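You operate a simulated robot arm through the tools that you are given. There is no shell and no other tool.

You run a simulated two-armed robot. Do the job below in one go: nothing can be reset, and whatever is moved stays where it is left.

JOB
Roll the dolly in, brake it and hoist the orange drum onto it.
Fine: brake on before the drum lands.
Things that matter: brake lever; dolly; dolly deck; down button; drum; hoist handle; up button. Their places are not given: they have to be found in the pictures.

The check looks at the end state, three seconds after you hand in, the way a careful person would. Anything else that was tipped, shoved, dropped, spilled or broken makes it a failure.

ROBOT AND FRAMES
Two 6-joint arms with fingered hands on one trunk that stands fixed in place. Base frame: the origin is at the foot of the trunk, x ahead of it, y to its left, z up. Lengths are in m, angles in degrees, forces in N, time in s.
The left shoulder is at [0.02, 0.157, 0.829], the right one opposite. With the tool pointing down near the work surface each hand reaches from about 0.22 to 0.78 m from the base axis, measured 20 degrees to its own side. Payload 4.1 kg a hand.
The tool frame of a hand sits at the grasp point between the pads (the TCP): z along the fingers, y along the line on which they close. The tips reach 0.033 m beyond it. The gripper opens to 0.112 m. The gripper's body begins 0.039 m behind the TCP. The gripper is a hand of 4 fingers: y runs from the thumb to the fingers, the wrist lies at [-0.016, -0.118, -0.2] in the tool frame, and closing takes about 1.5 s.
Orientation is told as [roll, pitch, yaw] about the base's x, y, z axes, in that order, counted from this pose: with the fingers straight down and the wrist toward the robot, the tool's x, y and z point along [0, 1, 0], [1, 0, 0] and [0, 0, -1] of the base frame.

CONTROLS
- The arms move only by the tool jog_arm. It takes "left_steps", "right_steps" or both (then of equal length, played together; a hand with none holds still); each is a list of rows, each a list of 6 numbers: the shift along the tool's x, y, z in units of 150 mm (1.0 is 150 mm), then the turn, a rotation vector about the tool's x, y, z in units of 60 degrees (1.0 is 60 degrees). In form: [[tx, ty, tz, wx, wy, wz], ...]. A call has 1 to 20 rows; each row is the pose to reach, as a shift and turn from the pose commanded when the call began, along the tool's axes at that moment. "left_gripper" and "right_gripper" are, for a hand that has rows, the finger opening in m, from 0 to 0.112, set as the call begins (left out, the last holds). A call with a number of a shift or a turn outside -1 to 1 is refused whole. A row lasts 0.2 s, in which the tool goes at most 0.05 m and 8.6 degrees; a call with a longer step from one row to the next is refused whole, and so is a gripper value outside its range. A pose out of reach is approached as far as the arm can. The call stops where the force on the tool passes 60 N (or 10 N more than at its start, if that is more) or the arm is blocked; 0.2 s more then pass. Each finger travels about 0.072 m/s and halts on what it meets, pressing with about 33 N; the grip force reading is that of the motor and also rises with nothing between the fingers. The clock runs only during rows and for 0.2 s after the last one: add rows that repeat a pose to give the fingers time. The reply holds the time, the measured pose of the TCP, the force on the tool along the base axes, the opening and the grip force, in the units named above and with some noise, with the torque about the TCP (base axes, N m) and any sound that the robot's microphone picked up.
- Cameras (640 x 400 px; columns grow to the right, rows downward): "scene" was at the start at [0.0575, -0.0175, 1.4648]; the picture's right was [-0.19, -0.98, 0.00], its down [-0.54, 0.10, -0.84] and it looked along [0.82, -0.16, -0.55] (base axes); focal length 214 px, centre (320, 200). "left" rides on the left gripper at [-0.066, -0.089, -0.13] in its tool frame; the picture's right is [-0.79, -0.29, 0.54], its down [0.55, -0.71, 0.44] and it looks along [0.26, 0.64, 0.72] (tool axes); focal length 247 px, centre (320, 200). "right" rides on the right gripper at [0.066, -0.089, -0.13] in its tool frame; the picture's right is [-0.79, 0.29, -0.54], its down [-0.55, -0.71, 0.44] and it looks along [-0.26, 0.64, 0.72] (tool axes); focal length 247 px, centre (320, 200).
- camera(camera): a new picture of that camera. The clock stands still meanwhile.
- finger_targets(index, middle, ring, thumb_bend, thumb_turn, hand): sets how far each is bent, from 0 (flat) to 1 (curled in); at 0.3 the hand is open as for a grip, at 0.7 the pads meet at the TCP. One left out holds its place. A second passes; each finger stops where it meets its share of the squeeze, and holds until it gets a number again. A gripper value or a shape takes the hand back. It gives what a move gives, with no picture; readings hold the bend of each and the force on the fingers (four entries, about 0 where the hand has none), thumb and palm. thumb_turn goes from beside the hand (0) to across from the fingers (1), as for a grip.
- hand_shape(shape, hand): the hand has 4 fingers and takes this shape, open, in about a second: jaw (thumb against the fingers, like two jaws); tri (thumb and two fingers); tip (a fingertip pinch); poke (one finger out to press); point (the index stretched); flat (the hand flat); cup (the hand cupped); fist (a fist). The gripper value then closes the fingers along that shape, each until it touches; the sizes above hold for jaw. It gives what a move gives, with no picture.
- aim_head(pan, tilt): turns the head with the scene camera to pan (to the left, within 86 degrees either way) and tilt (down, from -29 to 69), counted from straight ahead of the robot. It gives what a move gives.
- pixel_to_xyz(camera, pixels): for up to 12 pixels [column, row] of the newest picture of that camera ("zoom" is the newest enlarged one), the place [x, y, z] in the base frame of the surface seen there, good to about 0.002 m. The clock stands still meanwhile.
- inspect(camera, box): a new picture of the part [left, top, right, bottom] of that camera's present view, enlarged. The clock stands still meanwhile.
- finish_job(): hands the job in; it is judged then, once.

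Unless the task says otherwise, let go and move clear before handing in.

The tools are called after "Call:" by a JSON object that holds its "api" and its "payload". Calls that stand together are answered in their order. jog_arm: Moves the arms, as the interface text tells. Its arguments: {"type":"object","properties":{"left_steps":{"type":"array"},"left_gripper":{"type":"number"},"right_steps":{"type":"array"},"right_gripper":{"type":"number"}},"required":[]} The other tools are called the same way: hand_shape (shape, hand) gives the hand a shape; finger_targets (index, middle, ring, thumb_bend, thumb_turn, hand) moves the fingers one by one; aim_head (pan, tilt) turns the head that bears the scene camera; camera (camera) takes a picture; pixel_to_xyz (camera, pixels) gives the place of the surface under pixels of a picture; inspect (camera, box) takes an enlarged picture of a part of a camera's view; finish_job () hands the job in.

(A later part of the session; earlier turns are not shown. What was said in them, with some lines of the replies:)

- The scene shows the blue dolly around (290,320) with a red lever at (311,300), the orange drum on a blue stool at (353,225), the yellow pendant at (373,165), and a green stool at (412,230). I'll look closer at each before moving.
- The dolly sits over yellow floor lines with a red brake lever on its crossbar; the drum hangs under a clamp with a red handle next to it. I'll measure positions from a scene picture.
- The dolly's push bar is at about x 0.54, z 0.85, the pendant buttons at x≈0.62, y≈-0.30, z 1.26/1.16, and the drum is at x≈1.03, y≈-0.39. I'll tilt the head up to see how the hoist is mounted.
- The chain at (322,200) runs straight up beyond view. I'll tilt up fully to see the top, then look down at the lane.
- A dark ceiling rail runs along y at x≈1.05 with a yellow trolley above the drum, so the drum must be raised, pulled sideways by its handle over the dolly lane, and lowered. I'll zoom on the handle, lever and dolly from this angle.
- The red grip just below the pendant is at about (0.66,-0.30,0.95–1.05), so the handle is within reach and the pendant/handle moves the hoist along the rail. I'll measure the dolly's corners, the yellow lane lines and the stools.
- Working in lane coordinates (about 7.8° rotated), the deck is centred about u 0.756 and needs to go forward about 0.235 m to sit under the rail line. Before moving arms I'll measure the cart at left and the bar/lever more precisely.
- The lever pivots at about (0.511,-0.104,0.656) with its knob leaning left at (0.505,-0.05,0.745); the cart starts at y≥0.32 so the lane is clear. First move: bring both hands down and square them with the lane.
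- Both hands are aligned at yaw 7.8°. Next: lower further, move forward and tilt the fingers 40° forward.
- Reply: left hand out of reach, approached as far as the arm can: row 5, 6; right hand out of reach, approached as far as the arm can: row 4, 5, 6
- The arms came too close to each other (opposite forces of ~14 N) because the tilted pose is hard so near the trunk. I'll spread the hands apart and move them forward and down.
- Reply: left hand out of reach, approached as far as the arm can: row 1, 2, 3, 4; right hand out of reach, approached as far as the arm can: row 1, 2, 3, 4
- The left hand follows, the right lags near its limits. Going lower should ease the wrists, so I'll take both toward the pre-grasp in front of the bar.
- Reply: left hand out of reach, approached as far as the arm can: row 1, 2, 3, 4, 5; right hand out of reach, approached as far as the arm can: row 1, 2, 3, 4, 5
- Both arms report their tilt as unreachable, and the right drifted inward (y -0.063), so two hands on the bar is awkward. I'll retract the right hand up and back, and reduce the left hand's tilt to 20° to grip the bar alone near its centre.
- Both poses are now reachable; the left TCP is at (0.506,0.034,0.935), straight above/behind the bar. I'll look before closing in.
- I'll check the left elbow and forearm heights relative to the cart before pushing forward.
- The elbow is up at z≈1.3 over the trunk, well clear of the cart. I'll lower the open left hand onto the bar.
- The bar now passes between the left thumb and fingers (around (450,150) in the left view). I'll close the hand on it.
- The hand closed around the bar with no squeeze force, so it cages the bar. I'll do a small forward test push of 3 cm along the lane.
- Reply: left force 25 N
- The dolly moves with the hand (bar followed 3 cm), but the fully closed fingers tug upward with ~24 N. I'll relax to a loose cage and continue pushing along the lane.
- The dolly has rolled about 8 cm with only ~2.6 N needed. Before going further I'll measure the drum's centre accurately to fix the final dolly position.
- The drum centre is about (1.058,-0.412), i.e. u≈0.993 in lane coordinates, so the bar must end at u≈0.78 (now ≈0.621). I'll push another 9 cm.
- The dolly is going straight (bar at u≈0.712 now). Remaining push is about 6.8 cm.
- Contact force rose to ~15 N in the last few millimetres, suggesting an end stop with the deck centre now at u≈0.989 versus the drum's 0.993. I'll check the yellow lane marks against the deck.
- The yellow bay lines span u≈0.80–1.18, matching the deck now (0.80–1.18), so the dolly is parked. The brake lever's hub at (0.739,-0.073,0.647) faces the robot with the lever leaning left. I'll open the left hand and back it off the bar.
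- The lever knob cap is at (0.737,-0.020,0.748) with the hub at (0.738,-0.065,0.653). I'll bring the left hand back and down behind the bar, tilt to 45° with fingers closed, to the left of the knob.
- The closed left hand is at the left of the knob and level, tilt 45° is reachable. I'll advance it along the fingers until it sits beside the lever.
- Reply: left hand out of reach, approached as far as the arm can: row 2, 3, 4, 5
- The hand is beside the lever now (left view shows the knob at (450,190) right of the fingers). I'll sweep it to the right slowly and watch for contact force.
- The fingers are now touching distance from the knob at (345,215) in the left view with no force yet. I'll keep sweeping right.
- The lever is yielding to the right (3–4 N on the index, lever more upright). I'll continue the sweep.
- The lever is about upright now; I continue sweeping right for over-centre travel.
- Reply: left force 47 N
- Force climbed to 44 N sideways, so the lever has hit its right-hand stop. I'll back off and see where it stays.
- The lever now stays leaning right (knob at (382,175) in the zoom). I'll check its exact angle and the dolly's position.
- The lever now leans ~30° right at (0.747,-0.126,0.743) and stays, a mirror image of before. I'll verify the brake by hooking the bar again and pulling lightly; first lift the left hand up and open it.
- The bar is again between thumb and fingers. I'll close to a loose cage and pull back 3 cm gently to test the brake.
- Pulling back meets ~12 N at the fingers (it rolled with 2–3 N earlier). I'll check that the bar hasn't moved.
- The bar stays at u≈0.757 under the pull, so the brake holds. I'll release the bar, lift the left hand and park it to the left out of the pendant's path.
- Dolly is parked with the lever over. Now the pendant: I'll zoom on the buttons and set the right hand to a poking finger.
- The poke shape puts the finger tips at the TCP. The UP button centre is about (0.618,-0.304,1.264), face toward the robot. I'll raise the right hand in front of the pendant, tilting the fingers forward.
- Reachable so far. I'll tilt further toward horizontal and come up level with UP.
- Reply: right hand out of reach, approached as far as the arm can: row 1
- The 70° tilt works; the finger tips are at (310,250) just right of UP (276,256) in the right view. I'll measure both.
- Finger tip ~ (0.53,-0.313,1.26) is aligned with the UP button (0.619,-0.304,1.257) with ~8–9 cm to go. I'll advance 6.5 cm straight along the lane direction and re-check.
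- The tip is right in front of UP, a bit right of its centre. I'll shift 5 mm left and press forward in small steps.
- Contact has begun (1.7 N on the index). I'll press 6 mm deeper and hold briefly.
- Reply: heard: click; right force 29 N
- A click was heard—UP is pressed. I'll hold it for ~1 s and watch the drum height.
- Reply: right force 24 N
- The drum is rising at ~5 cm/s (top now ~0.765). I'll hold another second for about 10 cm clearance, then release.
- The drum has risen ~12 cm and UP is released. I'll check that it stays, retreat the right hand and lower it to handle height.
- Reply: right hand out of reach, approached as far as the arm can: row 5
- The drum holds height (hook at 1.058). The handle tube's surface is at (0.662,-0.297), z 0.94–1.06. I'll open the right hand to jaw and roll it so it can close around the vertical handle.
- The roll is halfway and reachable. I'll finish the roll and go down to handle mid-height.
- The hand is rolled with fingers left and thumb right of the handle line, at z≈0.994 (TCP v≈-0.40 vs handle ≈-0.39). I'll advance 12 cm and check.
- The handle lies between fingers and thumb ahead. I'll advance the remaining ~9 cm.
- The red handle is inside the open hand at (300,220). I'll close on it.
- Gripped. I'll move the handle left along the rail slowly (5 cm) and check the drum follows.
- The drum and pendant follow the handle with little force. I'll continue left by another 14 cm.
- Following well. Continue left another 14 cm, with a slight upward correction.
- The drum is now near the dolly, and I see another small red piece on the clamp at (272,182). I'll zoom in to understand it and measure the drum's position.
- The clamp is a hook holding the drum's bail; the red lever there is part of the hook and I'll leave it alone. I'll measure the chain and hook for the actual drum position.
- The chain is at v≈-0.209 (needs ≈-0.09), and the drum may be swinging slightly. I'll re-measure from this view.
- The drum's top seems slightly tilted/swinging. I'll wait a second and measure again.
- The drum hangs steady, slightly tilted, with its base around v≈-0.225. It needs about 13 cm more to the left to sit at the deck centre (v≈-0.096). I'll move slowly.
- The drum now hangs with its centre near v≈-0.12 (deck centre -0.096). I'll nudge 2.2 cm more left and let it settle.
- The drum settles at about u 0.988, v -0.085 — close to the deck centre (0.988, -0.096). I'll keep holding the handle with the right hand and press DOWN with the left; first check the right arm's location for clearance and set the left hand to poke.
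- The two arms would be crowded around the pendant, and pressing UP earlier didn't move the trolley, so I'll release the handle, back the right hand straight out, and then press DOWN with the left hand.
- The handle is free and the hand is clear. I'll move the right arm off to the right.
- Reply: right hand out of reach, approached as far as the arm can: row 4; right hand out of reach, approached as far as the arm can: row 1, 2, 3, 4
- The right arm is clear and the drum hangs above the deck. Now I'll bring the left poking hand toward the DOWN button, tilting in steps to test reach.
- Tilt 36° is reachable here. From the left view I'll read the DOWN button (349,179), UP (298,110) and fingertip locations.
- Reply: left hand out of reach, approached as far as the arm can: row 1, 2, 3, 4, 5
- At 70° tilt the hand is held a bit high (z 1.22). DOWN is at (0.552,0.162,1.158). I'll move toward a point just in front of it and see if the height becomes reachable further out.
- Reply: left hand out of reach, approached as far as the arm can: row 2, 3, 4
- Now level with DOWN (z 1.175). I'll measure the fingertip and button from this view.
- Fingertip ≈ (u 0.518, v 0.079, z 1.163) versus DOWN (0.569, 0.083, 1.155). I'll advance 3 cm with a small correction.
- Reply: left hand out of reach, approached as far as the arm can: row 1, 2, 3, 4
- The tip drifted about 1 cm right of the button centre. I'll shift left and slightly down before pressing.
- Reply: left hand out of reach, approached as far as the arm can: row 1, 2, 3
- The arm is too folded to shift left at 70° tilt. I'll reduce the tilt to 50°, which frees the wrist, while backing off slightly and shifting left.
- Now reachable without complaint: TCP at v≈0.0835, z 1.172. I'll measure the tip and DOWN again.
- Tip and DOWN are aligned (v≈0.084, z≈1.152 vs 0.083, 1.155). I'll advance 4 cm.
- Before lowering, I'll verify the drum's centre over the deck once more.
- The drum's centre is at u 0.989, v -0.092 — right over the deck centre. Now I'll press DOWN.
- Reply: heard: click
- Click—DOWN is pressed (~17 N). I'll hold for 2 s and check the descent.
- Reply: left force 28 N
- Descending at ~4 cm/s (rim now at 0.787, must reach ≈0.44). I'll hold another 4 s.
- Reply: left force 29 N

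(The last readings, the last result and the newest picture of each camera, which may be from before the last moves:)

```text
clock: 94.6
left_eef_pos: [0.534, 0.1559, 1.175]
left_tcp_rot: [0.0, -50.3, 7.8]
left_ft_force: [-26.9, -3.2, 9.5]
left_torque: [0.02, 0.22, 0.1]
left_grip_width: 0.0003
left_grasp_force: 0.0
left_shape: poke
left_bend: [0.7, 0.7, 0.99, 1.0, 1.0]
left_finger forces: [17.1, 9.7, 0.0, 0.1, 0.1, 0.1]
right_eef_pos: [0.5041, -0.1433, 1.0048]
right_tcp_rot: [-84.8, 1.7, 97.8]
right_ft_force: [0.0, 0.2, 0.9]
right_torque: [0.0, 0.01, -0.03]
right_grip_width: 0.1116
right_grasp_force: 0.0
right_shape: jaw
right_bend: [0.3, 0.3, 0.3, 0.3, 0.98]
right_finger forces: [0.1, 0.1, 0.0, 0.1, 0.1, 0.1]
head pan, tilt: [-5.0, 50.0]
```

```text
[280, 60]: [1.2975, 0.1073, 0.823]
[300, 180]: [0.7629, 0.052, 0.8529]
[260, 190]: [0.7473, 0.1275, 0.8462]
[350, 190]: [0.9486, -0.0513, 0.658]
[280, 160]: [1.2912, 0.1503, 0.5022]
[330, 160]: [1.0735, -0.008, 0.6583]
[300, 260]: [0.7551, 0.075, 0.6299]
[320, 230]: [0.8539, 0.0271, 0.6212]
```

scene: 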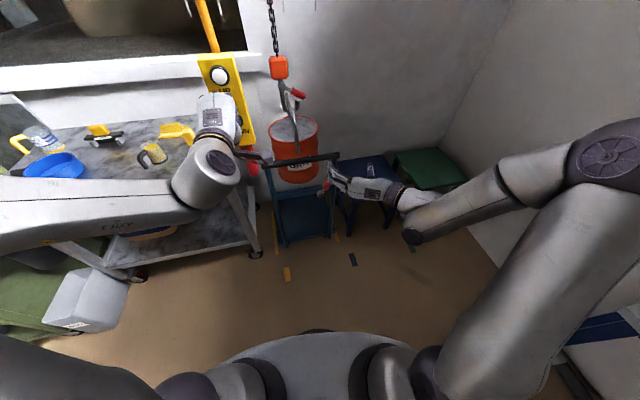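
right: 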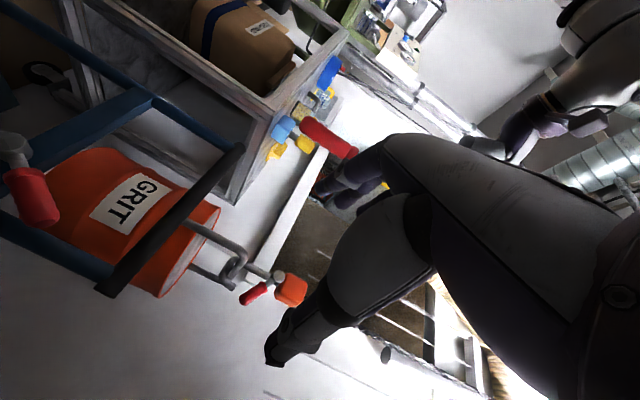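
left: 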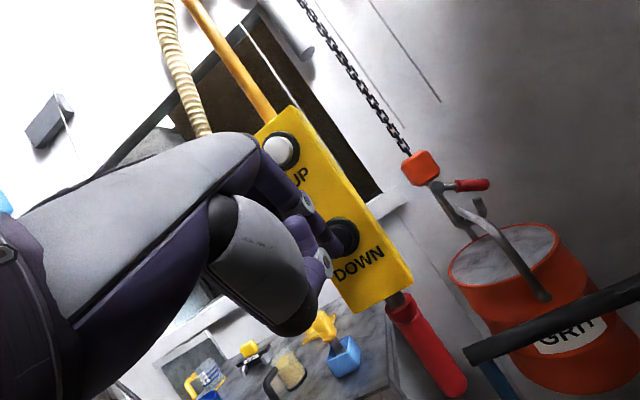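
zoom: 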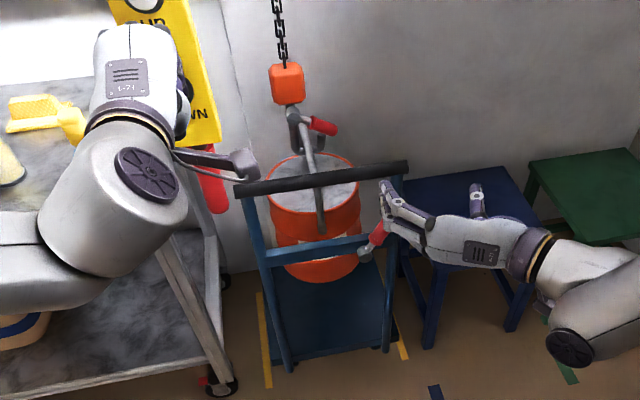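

Rim at ~0.657 now, descending straight behind the bar. Hold another 4 s.

Call:
{"api": "jog_arm", "payload": {"left_steps": [[0, 0, 0, 0, 0, 0], [0, 0, 0, 0, 0, 0], [0, 0, 0, 0, 0, 0], [0, 0, 0, 0, 0, 0], [0, 0, 0, 0, 0, 0], [0, 0, 0, 0, 0, 0], [0, 0, 0, 0, 0, 0], [0, 0, 0, 0, 0, 0], [0, 0, 0, 0, 0, 0], [0, 0, 0, 0, 0, 0], [0, 0, 0, 0, 0, 0], [0, 0, 0, 0, 0, 0], [0, 0, 0, 0, 0, 0], [0, 0, 0, 0, 0, 0], [0, 0, 0, 0, 0, 0], [0, 0, 0, 0, 0, 0], [0, 0, 0, 0, 0, 0], [0, 0, 0, 0, 0, 0], [0, 0, 0, 0, 0, 0], [0, 0, 0, 0, 0, 0]]}}

Call:
{"api": "inspect", "payload": {"camera": "scene", "box": [220, 80, 380, 260]}}

Call:
{"api": "pixel_to_xyz", "payload": {"camera": "zoom", "pixels": [[285, 110], [300, 215], [340, 215], [290, 190], [345, 195], [320, 290], [300, 270], [280, 220]]}}

```text
clock: 98.8
left_eef_pos: [0.5331, 0.1577, 1.1761]
left_tcp_rot: [0.0, -50.1, 7.7]
left_ft_force: [-26.5, -3.1, 9.1]
left_torque: [0.0, 0.26, 0.1]
left_grip_width: 0.0
left_grasp_force: 0.1
left_shape: poke
left_bend: [0.7, 0.7, 0.99, 1.0, 1.0]
left_finger forces: [17.0, 9.5, 0.0, 0.0, 0.0, 0.0]
right_eef_pos: [0.5051, -0.1426, 1.0042]
right_tcp_rot: [-84.8, 1.7, 97.8]
right_ft_force: [-0.1, 0.3, 0.4]
right_torque: [0.01, 0.0, 0.0]
right_grip_width: 0.1118
right_grasp_force: 0.0
right_shape: jaw
right_bend: [0.3, 0.3, 0.3, 0.3, 0.98]
right_finger forces: [0.0, 0.0, 0.0, 0.0, 0.0, 0.0]
head pan, tilt: [-5.0, 50.0]
```

```text
2.22 times, centred on (300, 170) of scene
```

zoom: 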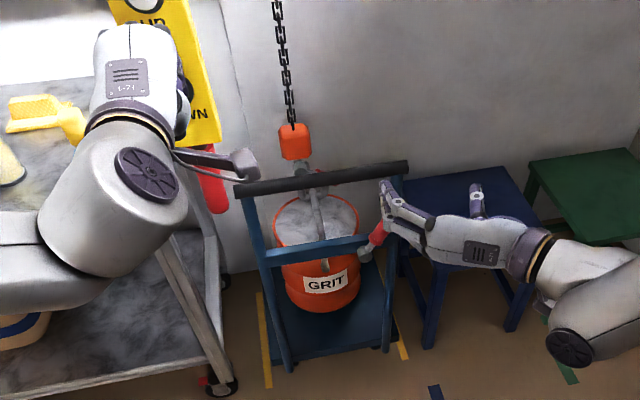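

```text
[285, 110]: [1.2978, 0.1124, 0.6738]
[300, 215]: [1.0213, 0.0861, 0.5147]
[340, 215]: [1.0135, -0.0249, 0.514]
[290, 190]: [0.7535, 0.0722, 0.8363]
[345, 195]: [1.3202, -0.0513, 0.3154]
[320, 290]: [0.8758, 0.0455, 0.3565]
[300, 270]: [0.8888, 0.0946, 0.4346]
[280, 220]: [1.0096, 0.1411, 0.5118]
```

The drum top is at ~0.514; landing is at ≈0.44. I'll hold 1.4 s more and check.

Call:
{"api": "jog_arm", "payload": {"left_steps": [[0, 0, 0, 0, 0, 0], [0, 0, 0, 0, 0, 0], [0, 0, 0, 0, 0, 0], [0, 0, 0, 0, 0, 0], [0, 0, 0, 0, 0, 0], [0, 0, 0, 0, 0, 0], [0, 0, 0, 0, 0, 0]]}}

Call:
{"api": "inspect", "payload": {"camera": "scene", "box": [220, 80, 380, 260]}}

Call:
{"api": "pixel_to_xyz", "payload": {"camera": "zoom", "pixels": [[300, 225], [345, 225], [295, 235], [340, 235], [320, 290], [295, 130], [300, 270], [325, 320]]}}

```text
clock: 100.4
left_eef_pos: [0.5339, 0.1558, 1.1758]
left_tcp_rot: [0.0, -50.1, 7.8]
left_ft_force: [-26.3, -4.1, 7.6]
left_torque: [0.02, 0.24, 0.15]
left_grip_width: 0.0
left_grasp_force: 0.1
left_shape: poke
left_bend: [0.7, 0.7, 0.99, 1.0, 1.0]
left_finger forces: [17.1, 9.6, 0.0, 0.0, 0.0, 0.0]
right_eef_pos: [0.5042, -0.1438, 1.0038]
right_tcp_rot: [-84.8, 1.8, 97.9]
right_ft_force: [0.9, -0.6, -1.8]
right_torque: [0.01, 0.02, 0.04]
right_grip_width: 0.1118
right_grasp_force: 0.1
right_shape: jaw
right_bend: [0.3, 0.3, 0.3, 0.3, 0.98]
right_finger forces: [0.1, 0.1, 0.1, 0.0, 0.0, 0.0]
head pan, tilt: [-5.0, 50.0]
```

```text
2.22 times, centred on (300, 170) of scene
```

zoom: 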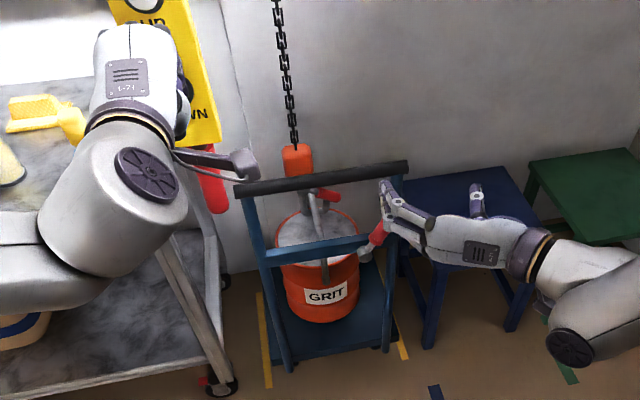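

```text
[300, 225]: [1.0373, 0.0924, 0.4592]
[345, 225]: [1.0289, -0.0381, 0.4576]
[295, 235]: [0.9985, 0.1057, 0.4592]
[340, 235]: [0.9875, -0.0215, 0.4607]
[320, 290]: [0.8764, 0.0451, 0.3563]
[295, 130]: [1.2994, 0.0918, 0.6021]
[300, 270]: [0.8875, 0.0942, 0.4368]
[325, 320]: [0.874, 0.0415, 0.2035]
```

Top at 0.459, about 2 cm to go. I'll hold 0.8 s more.

Call:
{"api": "jog_arm", "payload": {"left_steps": [[0, 0, 0, 0, 0, 0], [0, 0, 0, 0, 0, 0], [0, 0, 0, 0, 0, 0]]}}

Call:
{"api": "inspect", "payload": {"camera": "scene", "box": [220, 80, 380, 260]}}

Call:
{"api": "pixel_to_xyz", "payload": {"camera": "zoom", "pixels": [[300, 230], [345, 230], [295, 238], [340, 238], [298, 160], [325, 325], [290, 225], [320, 165]]}}

```text
clock: 101.2
left_eef_pos: [0.5338, 0.1572, 1.1764]
left_tcp_rot: [0.0, -50.2, 7.8]
left_ft_force: [-26.1, -3.0, 8.1]
left_torque: [0.04, 0.25, 0.17]
left_grip_width: 0.0
left_grasp_force: 0.1
left_shape: poke
left_bend: [0.7, 0.7, 0.99, 1.0, 1.0]
left_finger forces: [17.4, 9.6, 0.0, 0.0, 0.0, 0.0]
right_eef_pos: [0.5043, -0.1434, 1.0043]
right_tcp_rot: [-84.9, 1.7, 97.8]
right_ft_force: [-1.0, 0.2, -0.6]
right_torque: [0.03, -0.01, -0.03]
right_grip_width: 0.1118
right_grasp_force: 0.1
right_shape: jaw
right_bend: [0.3, 0.3, 0.3, 0.3, 0.98]
right_finger forces: [0.1, 0.0, 0.1, 0.1, 0.0, 0.1]
head pan, tilt: [-5.0, 50.0]
```

```text
2.22 times, centred on (300, 170) of scene
```

zoom: 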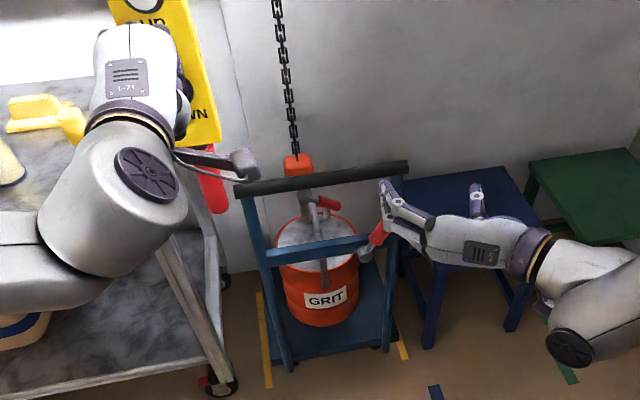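

```text
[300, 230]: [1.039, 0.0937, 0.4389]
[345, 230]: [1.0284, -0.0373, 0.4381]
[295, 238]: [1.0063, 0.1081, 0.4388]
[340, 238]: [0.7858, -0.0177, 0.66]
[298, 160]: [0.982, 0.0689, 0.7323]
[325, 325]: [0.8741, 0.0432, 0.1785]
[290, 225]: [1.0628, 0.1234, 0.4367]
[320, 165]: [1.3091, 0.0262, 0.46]
```

The drum top is at 0.4388, which is landing height (0.17 deck + 0.268). I'll hold a moment more to put the full weight on the deck, then release DOWN and back off.

Call:
{"api": "jog_arm", "payload": {"left_steps": [[0, 0, 0, 0, 0, 0], [0, 0, 0, 0, 0, 0], [0, -0.02, -0.025, 0, 0, 0], [0, -0.08, -0.1, 0, 0, 0], [0, -0.17, -0.2, 0, 0, 0], [0, -0.3, -0.36, 0, 0, 0]]}}

Call:
{"api": "inspect", "payload": {"camera": "scene", "box": [220, 80, 380, 260]}}

Call:
{"api": "pixel_to_xyz", "payload": {"camera": "zoom", "pixels": [[300, 230], [345, 230], [295, 238], [298, 165], [325, 325], [290, 225], [320, 300]]}}

```text
clock: 102.6
left_eef_pos: [0.464, 0.1469, 1.1739]
left_tcp_rot: [-0.1, -50.1, 7.8]
left_ft_force: [0.0, -0.8, 0.2]
left_torque: [-0.01, 0.01, 0.02]
left_grip_width: 0.0002
left_grasp_force: 0.1
left_shape: poke
left_bend: [0.7, 0.7, 0.99, 1.0, 1.0]
left_finger forces: [0.0, 0.0, 0.0, 0.0, 0.1, 0.1]
right_eef_pos: [0.5058, -0.1427, 1.0036]
right_tcp_rot: [-84.7, 1.7, 97.9]
right_ft_force: [0.4, 0.3, 0.6]
right_torque: [0.0, 0.03, 0.01]
right_grip_width: 0.1119
right_grasp_force: 0.1
right_shape: jaw
right_bend: [0.3, 0.3, 0.3, 0.3, 0.98]
right_finger forces: [0.1, 0.0, 0.1, 0.0, 0.1, 0.1]
head pan, tilt: [-5.0, 50.0]
```

```text
2.22 times, centred on (300, 170) of scene
```

zoom: 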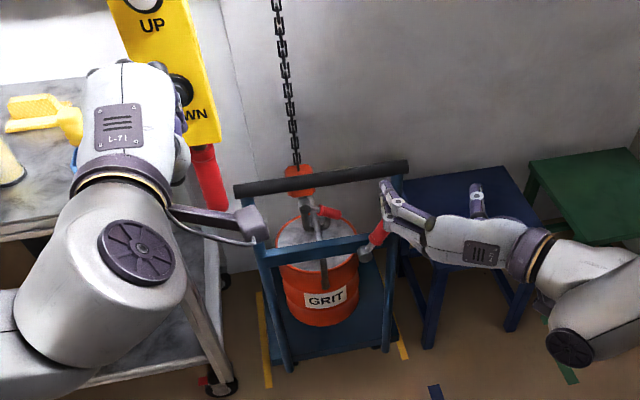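

```text
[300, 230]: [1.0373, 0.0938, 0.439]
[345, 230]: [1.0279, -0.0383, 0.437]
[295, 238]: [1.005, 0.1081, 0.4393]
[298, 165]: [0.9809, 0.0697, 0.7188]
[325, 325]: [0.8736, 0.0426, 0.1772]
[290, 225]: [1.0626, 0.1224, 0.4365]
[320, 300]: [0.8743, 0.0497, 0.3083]
```

The hook sank further while the drum stayed at 0.439, so the drum rests fully on the deck with the chain slack. I'll retract both hands well clear and take a final look.

Call:
{"api": "jog_arm", "payload": {"left_steps": [[0.05, -0.04, -0.1, 0.1, 0, 0], [0.12, -0.08, -0.15, 0.22, 0, 0], [0.24, -0.12, -0.2, 0.34, 0, 0], [0.36, -0.16, -0.24, 0.46, 0, 0], [0.48, -0.2, -0.28, 0.58, 0, 0], [0.6, -0.24, -0.3, 0.7, 0, 0], [0.667, -0.257, -0.306, 0.833, 0, 0]], "right_steps": [[-0.04, -0.05, -0.02, 0, 0, 0], [-0.08, -0.12, -0.04, 0, 0, 0], [-0.12, -0.2, -0.06, 0, 0, 0], [-0.16, -0.3, -0.08, 0, 0, 0], [-0.2, -0.4, -0.1, 0, 0, 0], [-0.24, -0.5, -0.12, 0, 0, 0], [-0.28, -0.6, -0.14, 0, 0, 0]]}}

Call:
{"api": "camera", "payload": {"camera": "scene"}}

Call:
{"api": "inspect", "payload": {"camera": "scene", "box": [220, 90, 380, 270]}}

```text
clock: 104.2
left_eef_pos: [0.3916, 0.2395, 1.1765]
left_tcp_rot: [0.0, 0.0, 7.7]
left_ft_force: [0.1, -0.4, 0.0]
left_torque: [-0.02, 0.0, -0.03]
left_grip_width: 0.0
left_grasp_force: 0.0
left_shape: poke
left_bend: [0.7, 0.7, 0.99, 1.0, 1.0]
left_finger forces: [0.1, 0.0, 0.0, 0.0, 0.0, 0.0]
right_eef_pos: [0.5016, -0.232, 1.0492]
right_tcp_rot: [-84.7, 1.8, 97.9]
right_ft_force: [-0.4, 0.2, 0.3]
right_torque: [0.03, 0.02, 0.0]
right_grip_width: 0.1118
right_grasp_force: 0.0
right_shape: jaw
right_bend: [0.3, 0.3, 0.3, 0.3, 0.98]
right_finger forces: [0.0, 0.0, 0.0, 0.0, 0.1, 0.0]
head pan, tilt: [-5.0, 50.0]
```

```text
taken
```

scene: 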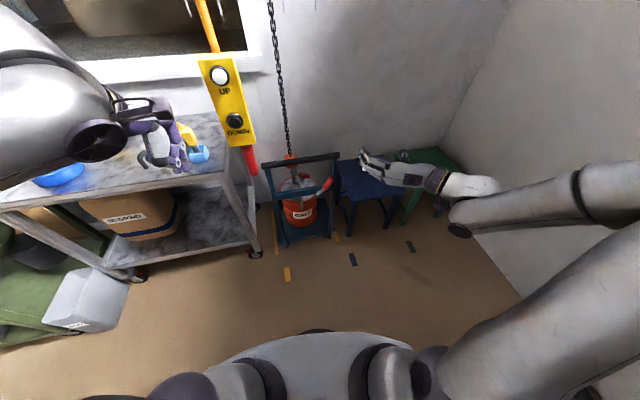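

```text
2.22 times, centred on (300, 180) of scene
```

zoom: 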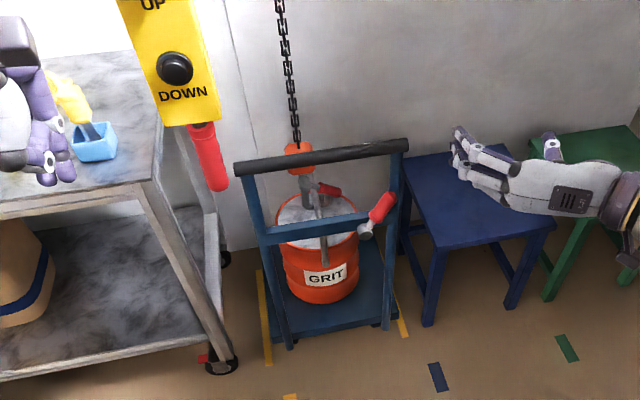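

The drum stands upright on the dolly deck at the centre, with the brake lever leaning right and both hands clear. I'll verify lever and dolly positions numerically before handing in.

Call:
{"api": "pixel_to_xyz", "payload": {"camera": "zoom", "pixels": [[388, 200], [366, 231], [400, 148], [250, 168], [325, 300], [320, 150], [280, 250], [356, 250], [300, 325], [300, 215], [345, 215]]}}

Call:
{"api": "inspect", "payload": {"camera": "scene", "box": [255, 140, 345, 250]}}

```text
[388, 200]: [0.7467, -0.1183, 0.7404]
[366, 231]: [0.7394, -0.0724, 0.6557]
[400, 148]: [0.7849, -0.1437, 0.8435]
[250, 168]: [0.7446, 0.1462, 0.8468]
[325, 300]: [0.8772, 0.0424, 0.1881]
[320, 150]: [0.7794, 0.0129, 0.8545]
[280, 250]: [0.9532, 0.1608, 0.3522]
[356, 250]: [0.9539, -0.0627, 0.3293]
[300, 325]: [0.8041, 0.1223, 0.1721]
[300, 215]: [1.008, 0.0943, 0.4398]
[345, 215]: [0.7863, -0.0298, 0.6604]
```

```text
3.64 times, centred on (300, 195) of scene
```

zoom: 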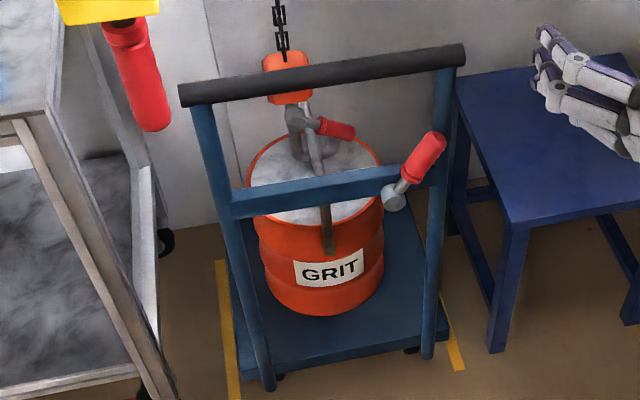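

The drum's top is at 0.44 and it stands flat on the centre of the deck. The dolly sits between the yellow lines with the lever still leaning right at (0.747,-0.118,0.740), and both hands are empty and clear. I'm handing in.

Call:
{"api": "finish_job", "payload": {}}

```text
The job is handed in.
```

The drum is on the dolly: upright, level and near the centre of the deck. I've handed the job in, but I haven't seen the result of the check.

- **Dolly:** I rolled it forward about 23 cm. It sits between the yellow floor lines.
- **Brake:** I swung the lever right to its stop before lifting the drum. A pull of about 12 N on the push bar didn't move the dolly, which had rolled with 2–3 N before. The lever was still over at the end.
- **Drum:** I raised it with UP, pulled it along the rail by the handle under the pendant, and lowered it with DOWN. The drum stayed put while the hook sank about 1 cm further, so the deck carries its full weight.
- **Still attached:** the drum's carrying handle is still on the hoist hook, with the chain slack. The job didn't ask for unhooking, so I left the hook and its small red lever alone.
- **Surroundings:** both hands are empty and clear. I saw nothing else knocked or moved. Early on the two arms briefly pressed against each other at about 14 N.
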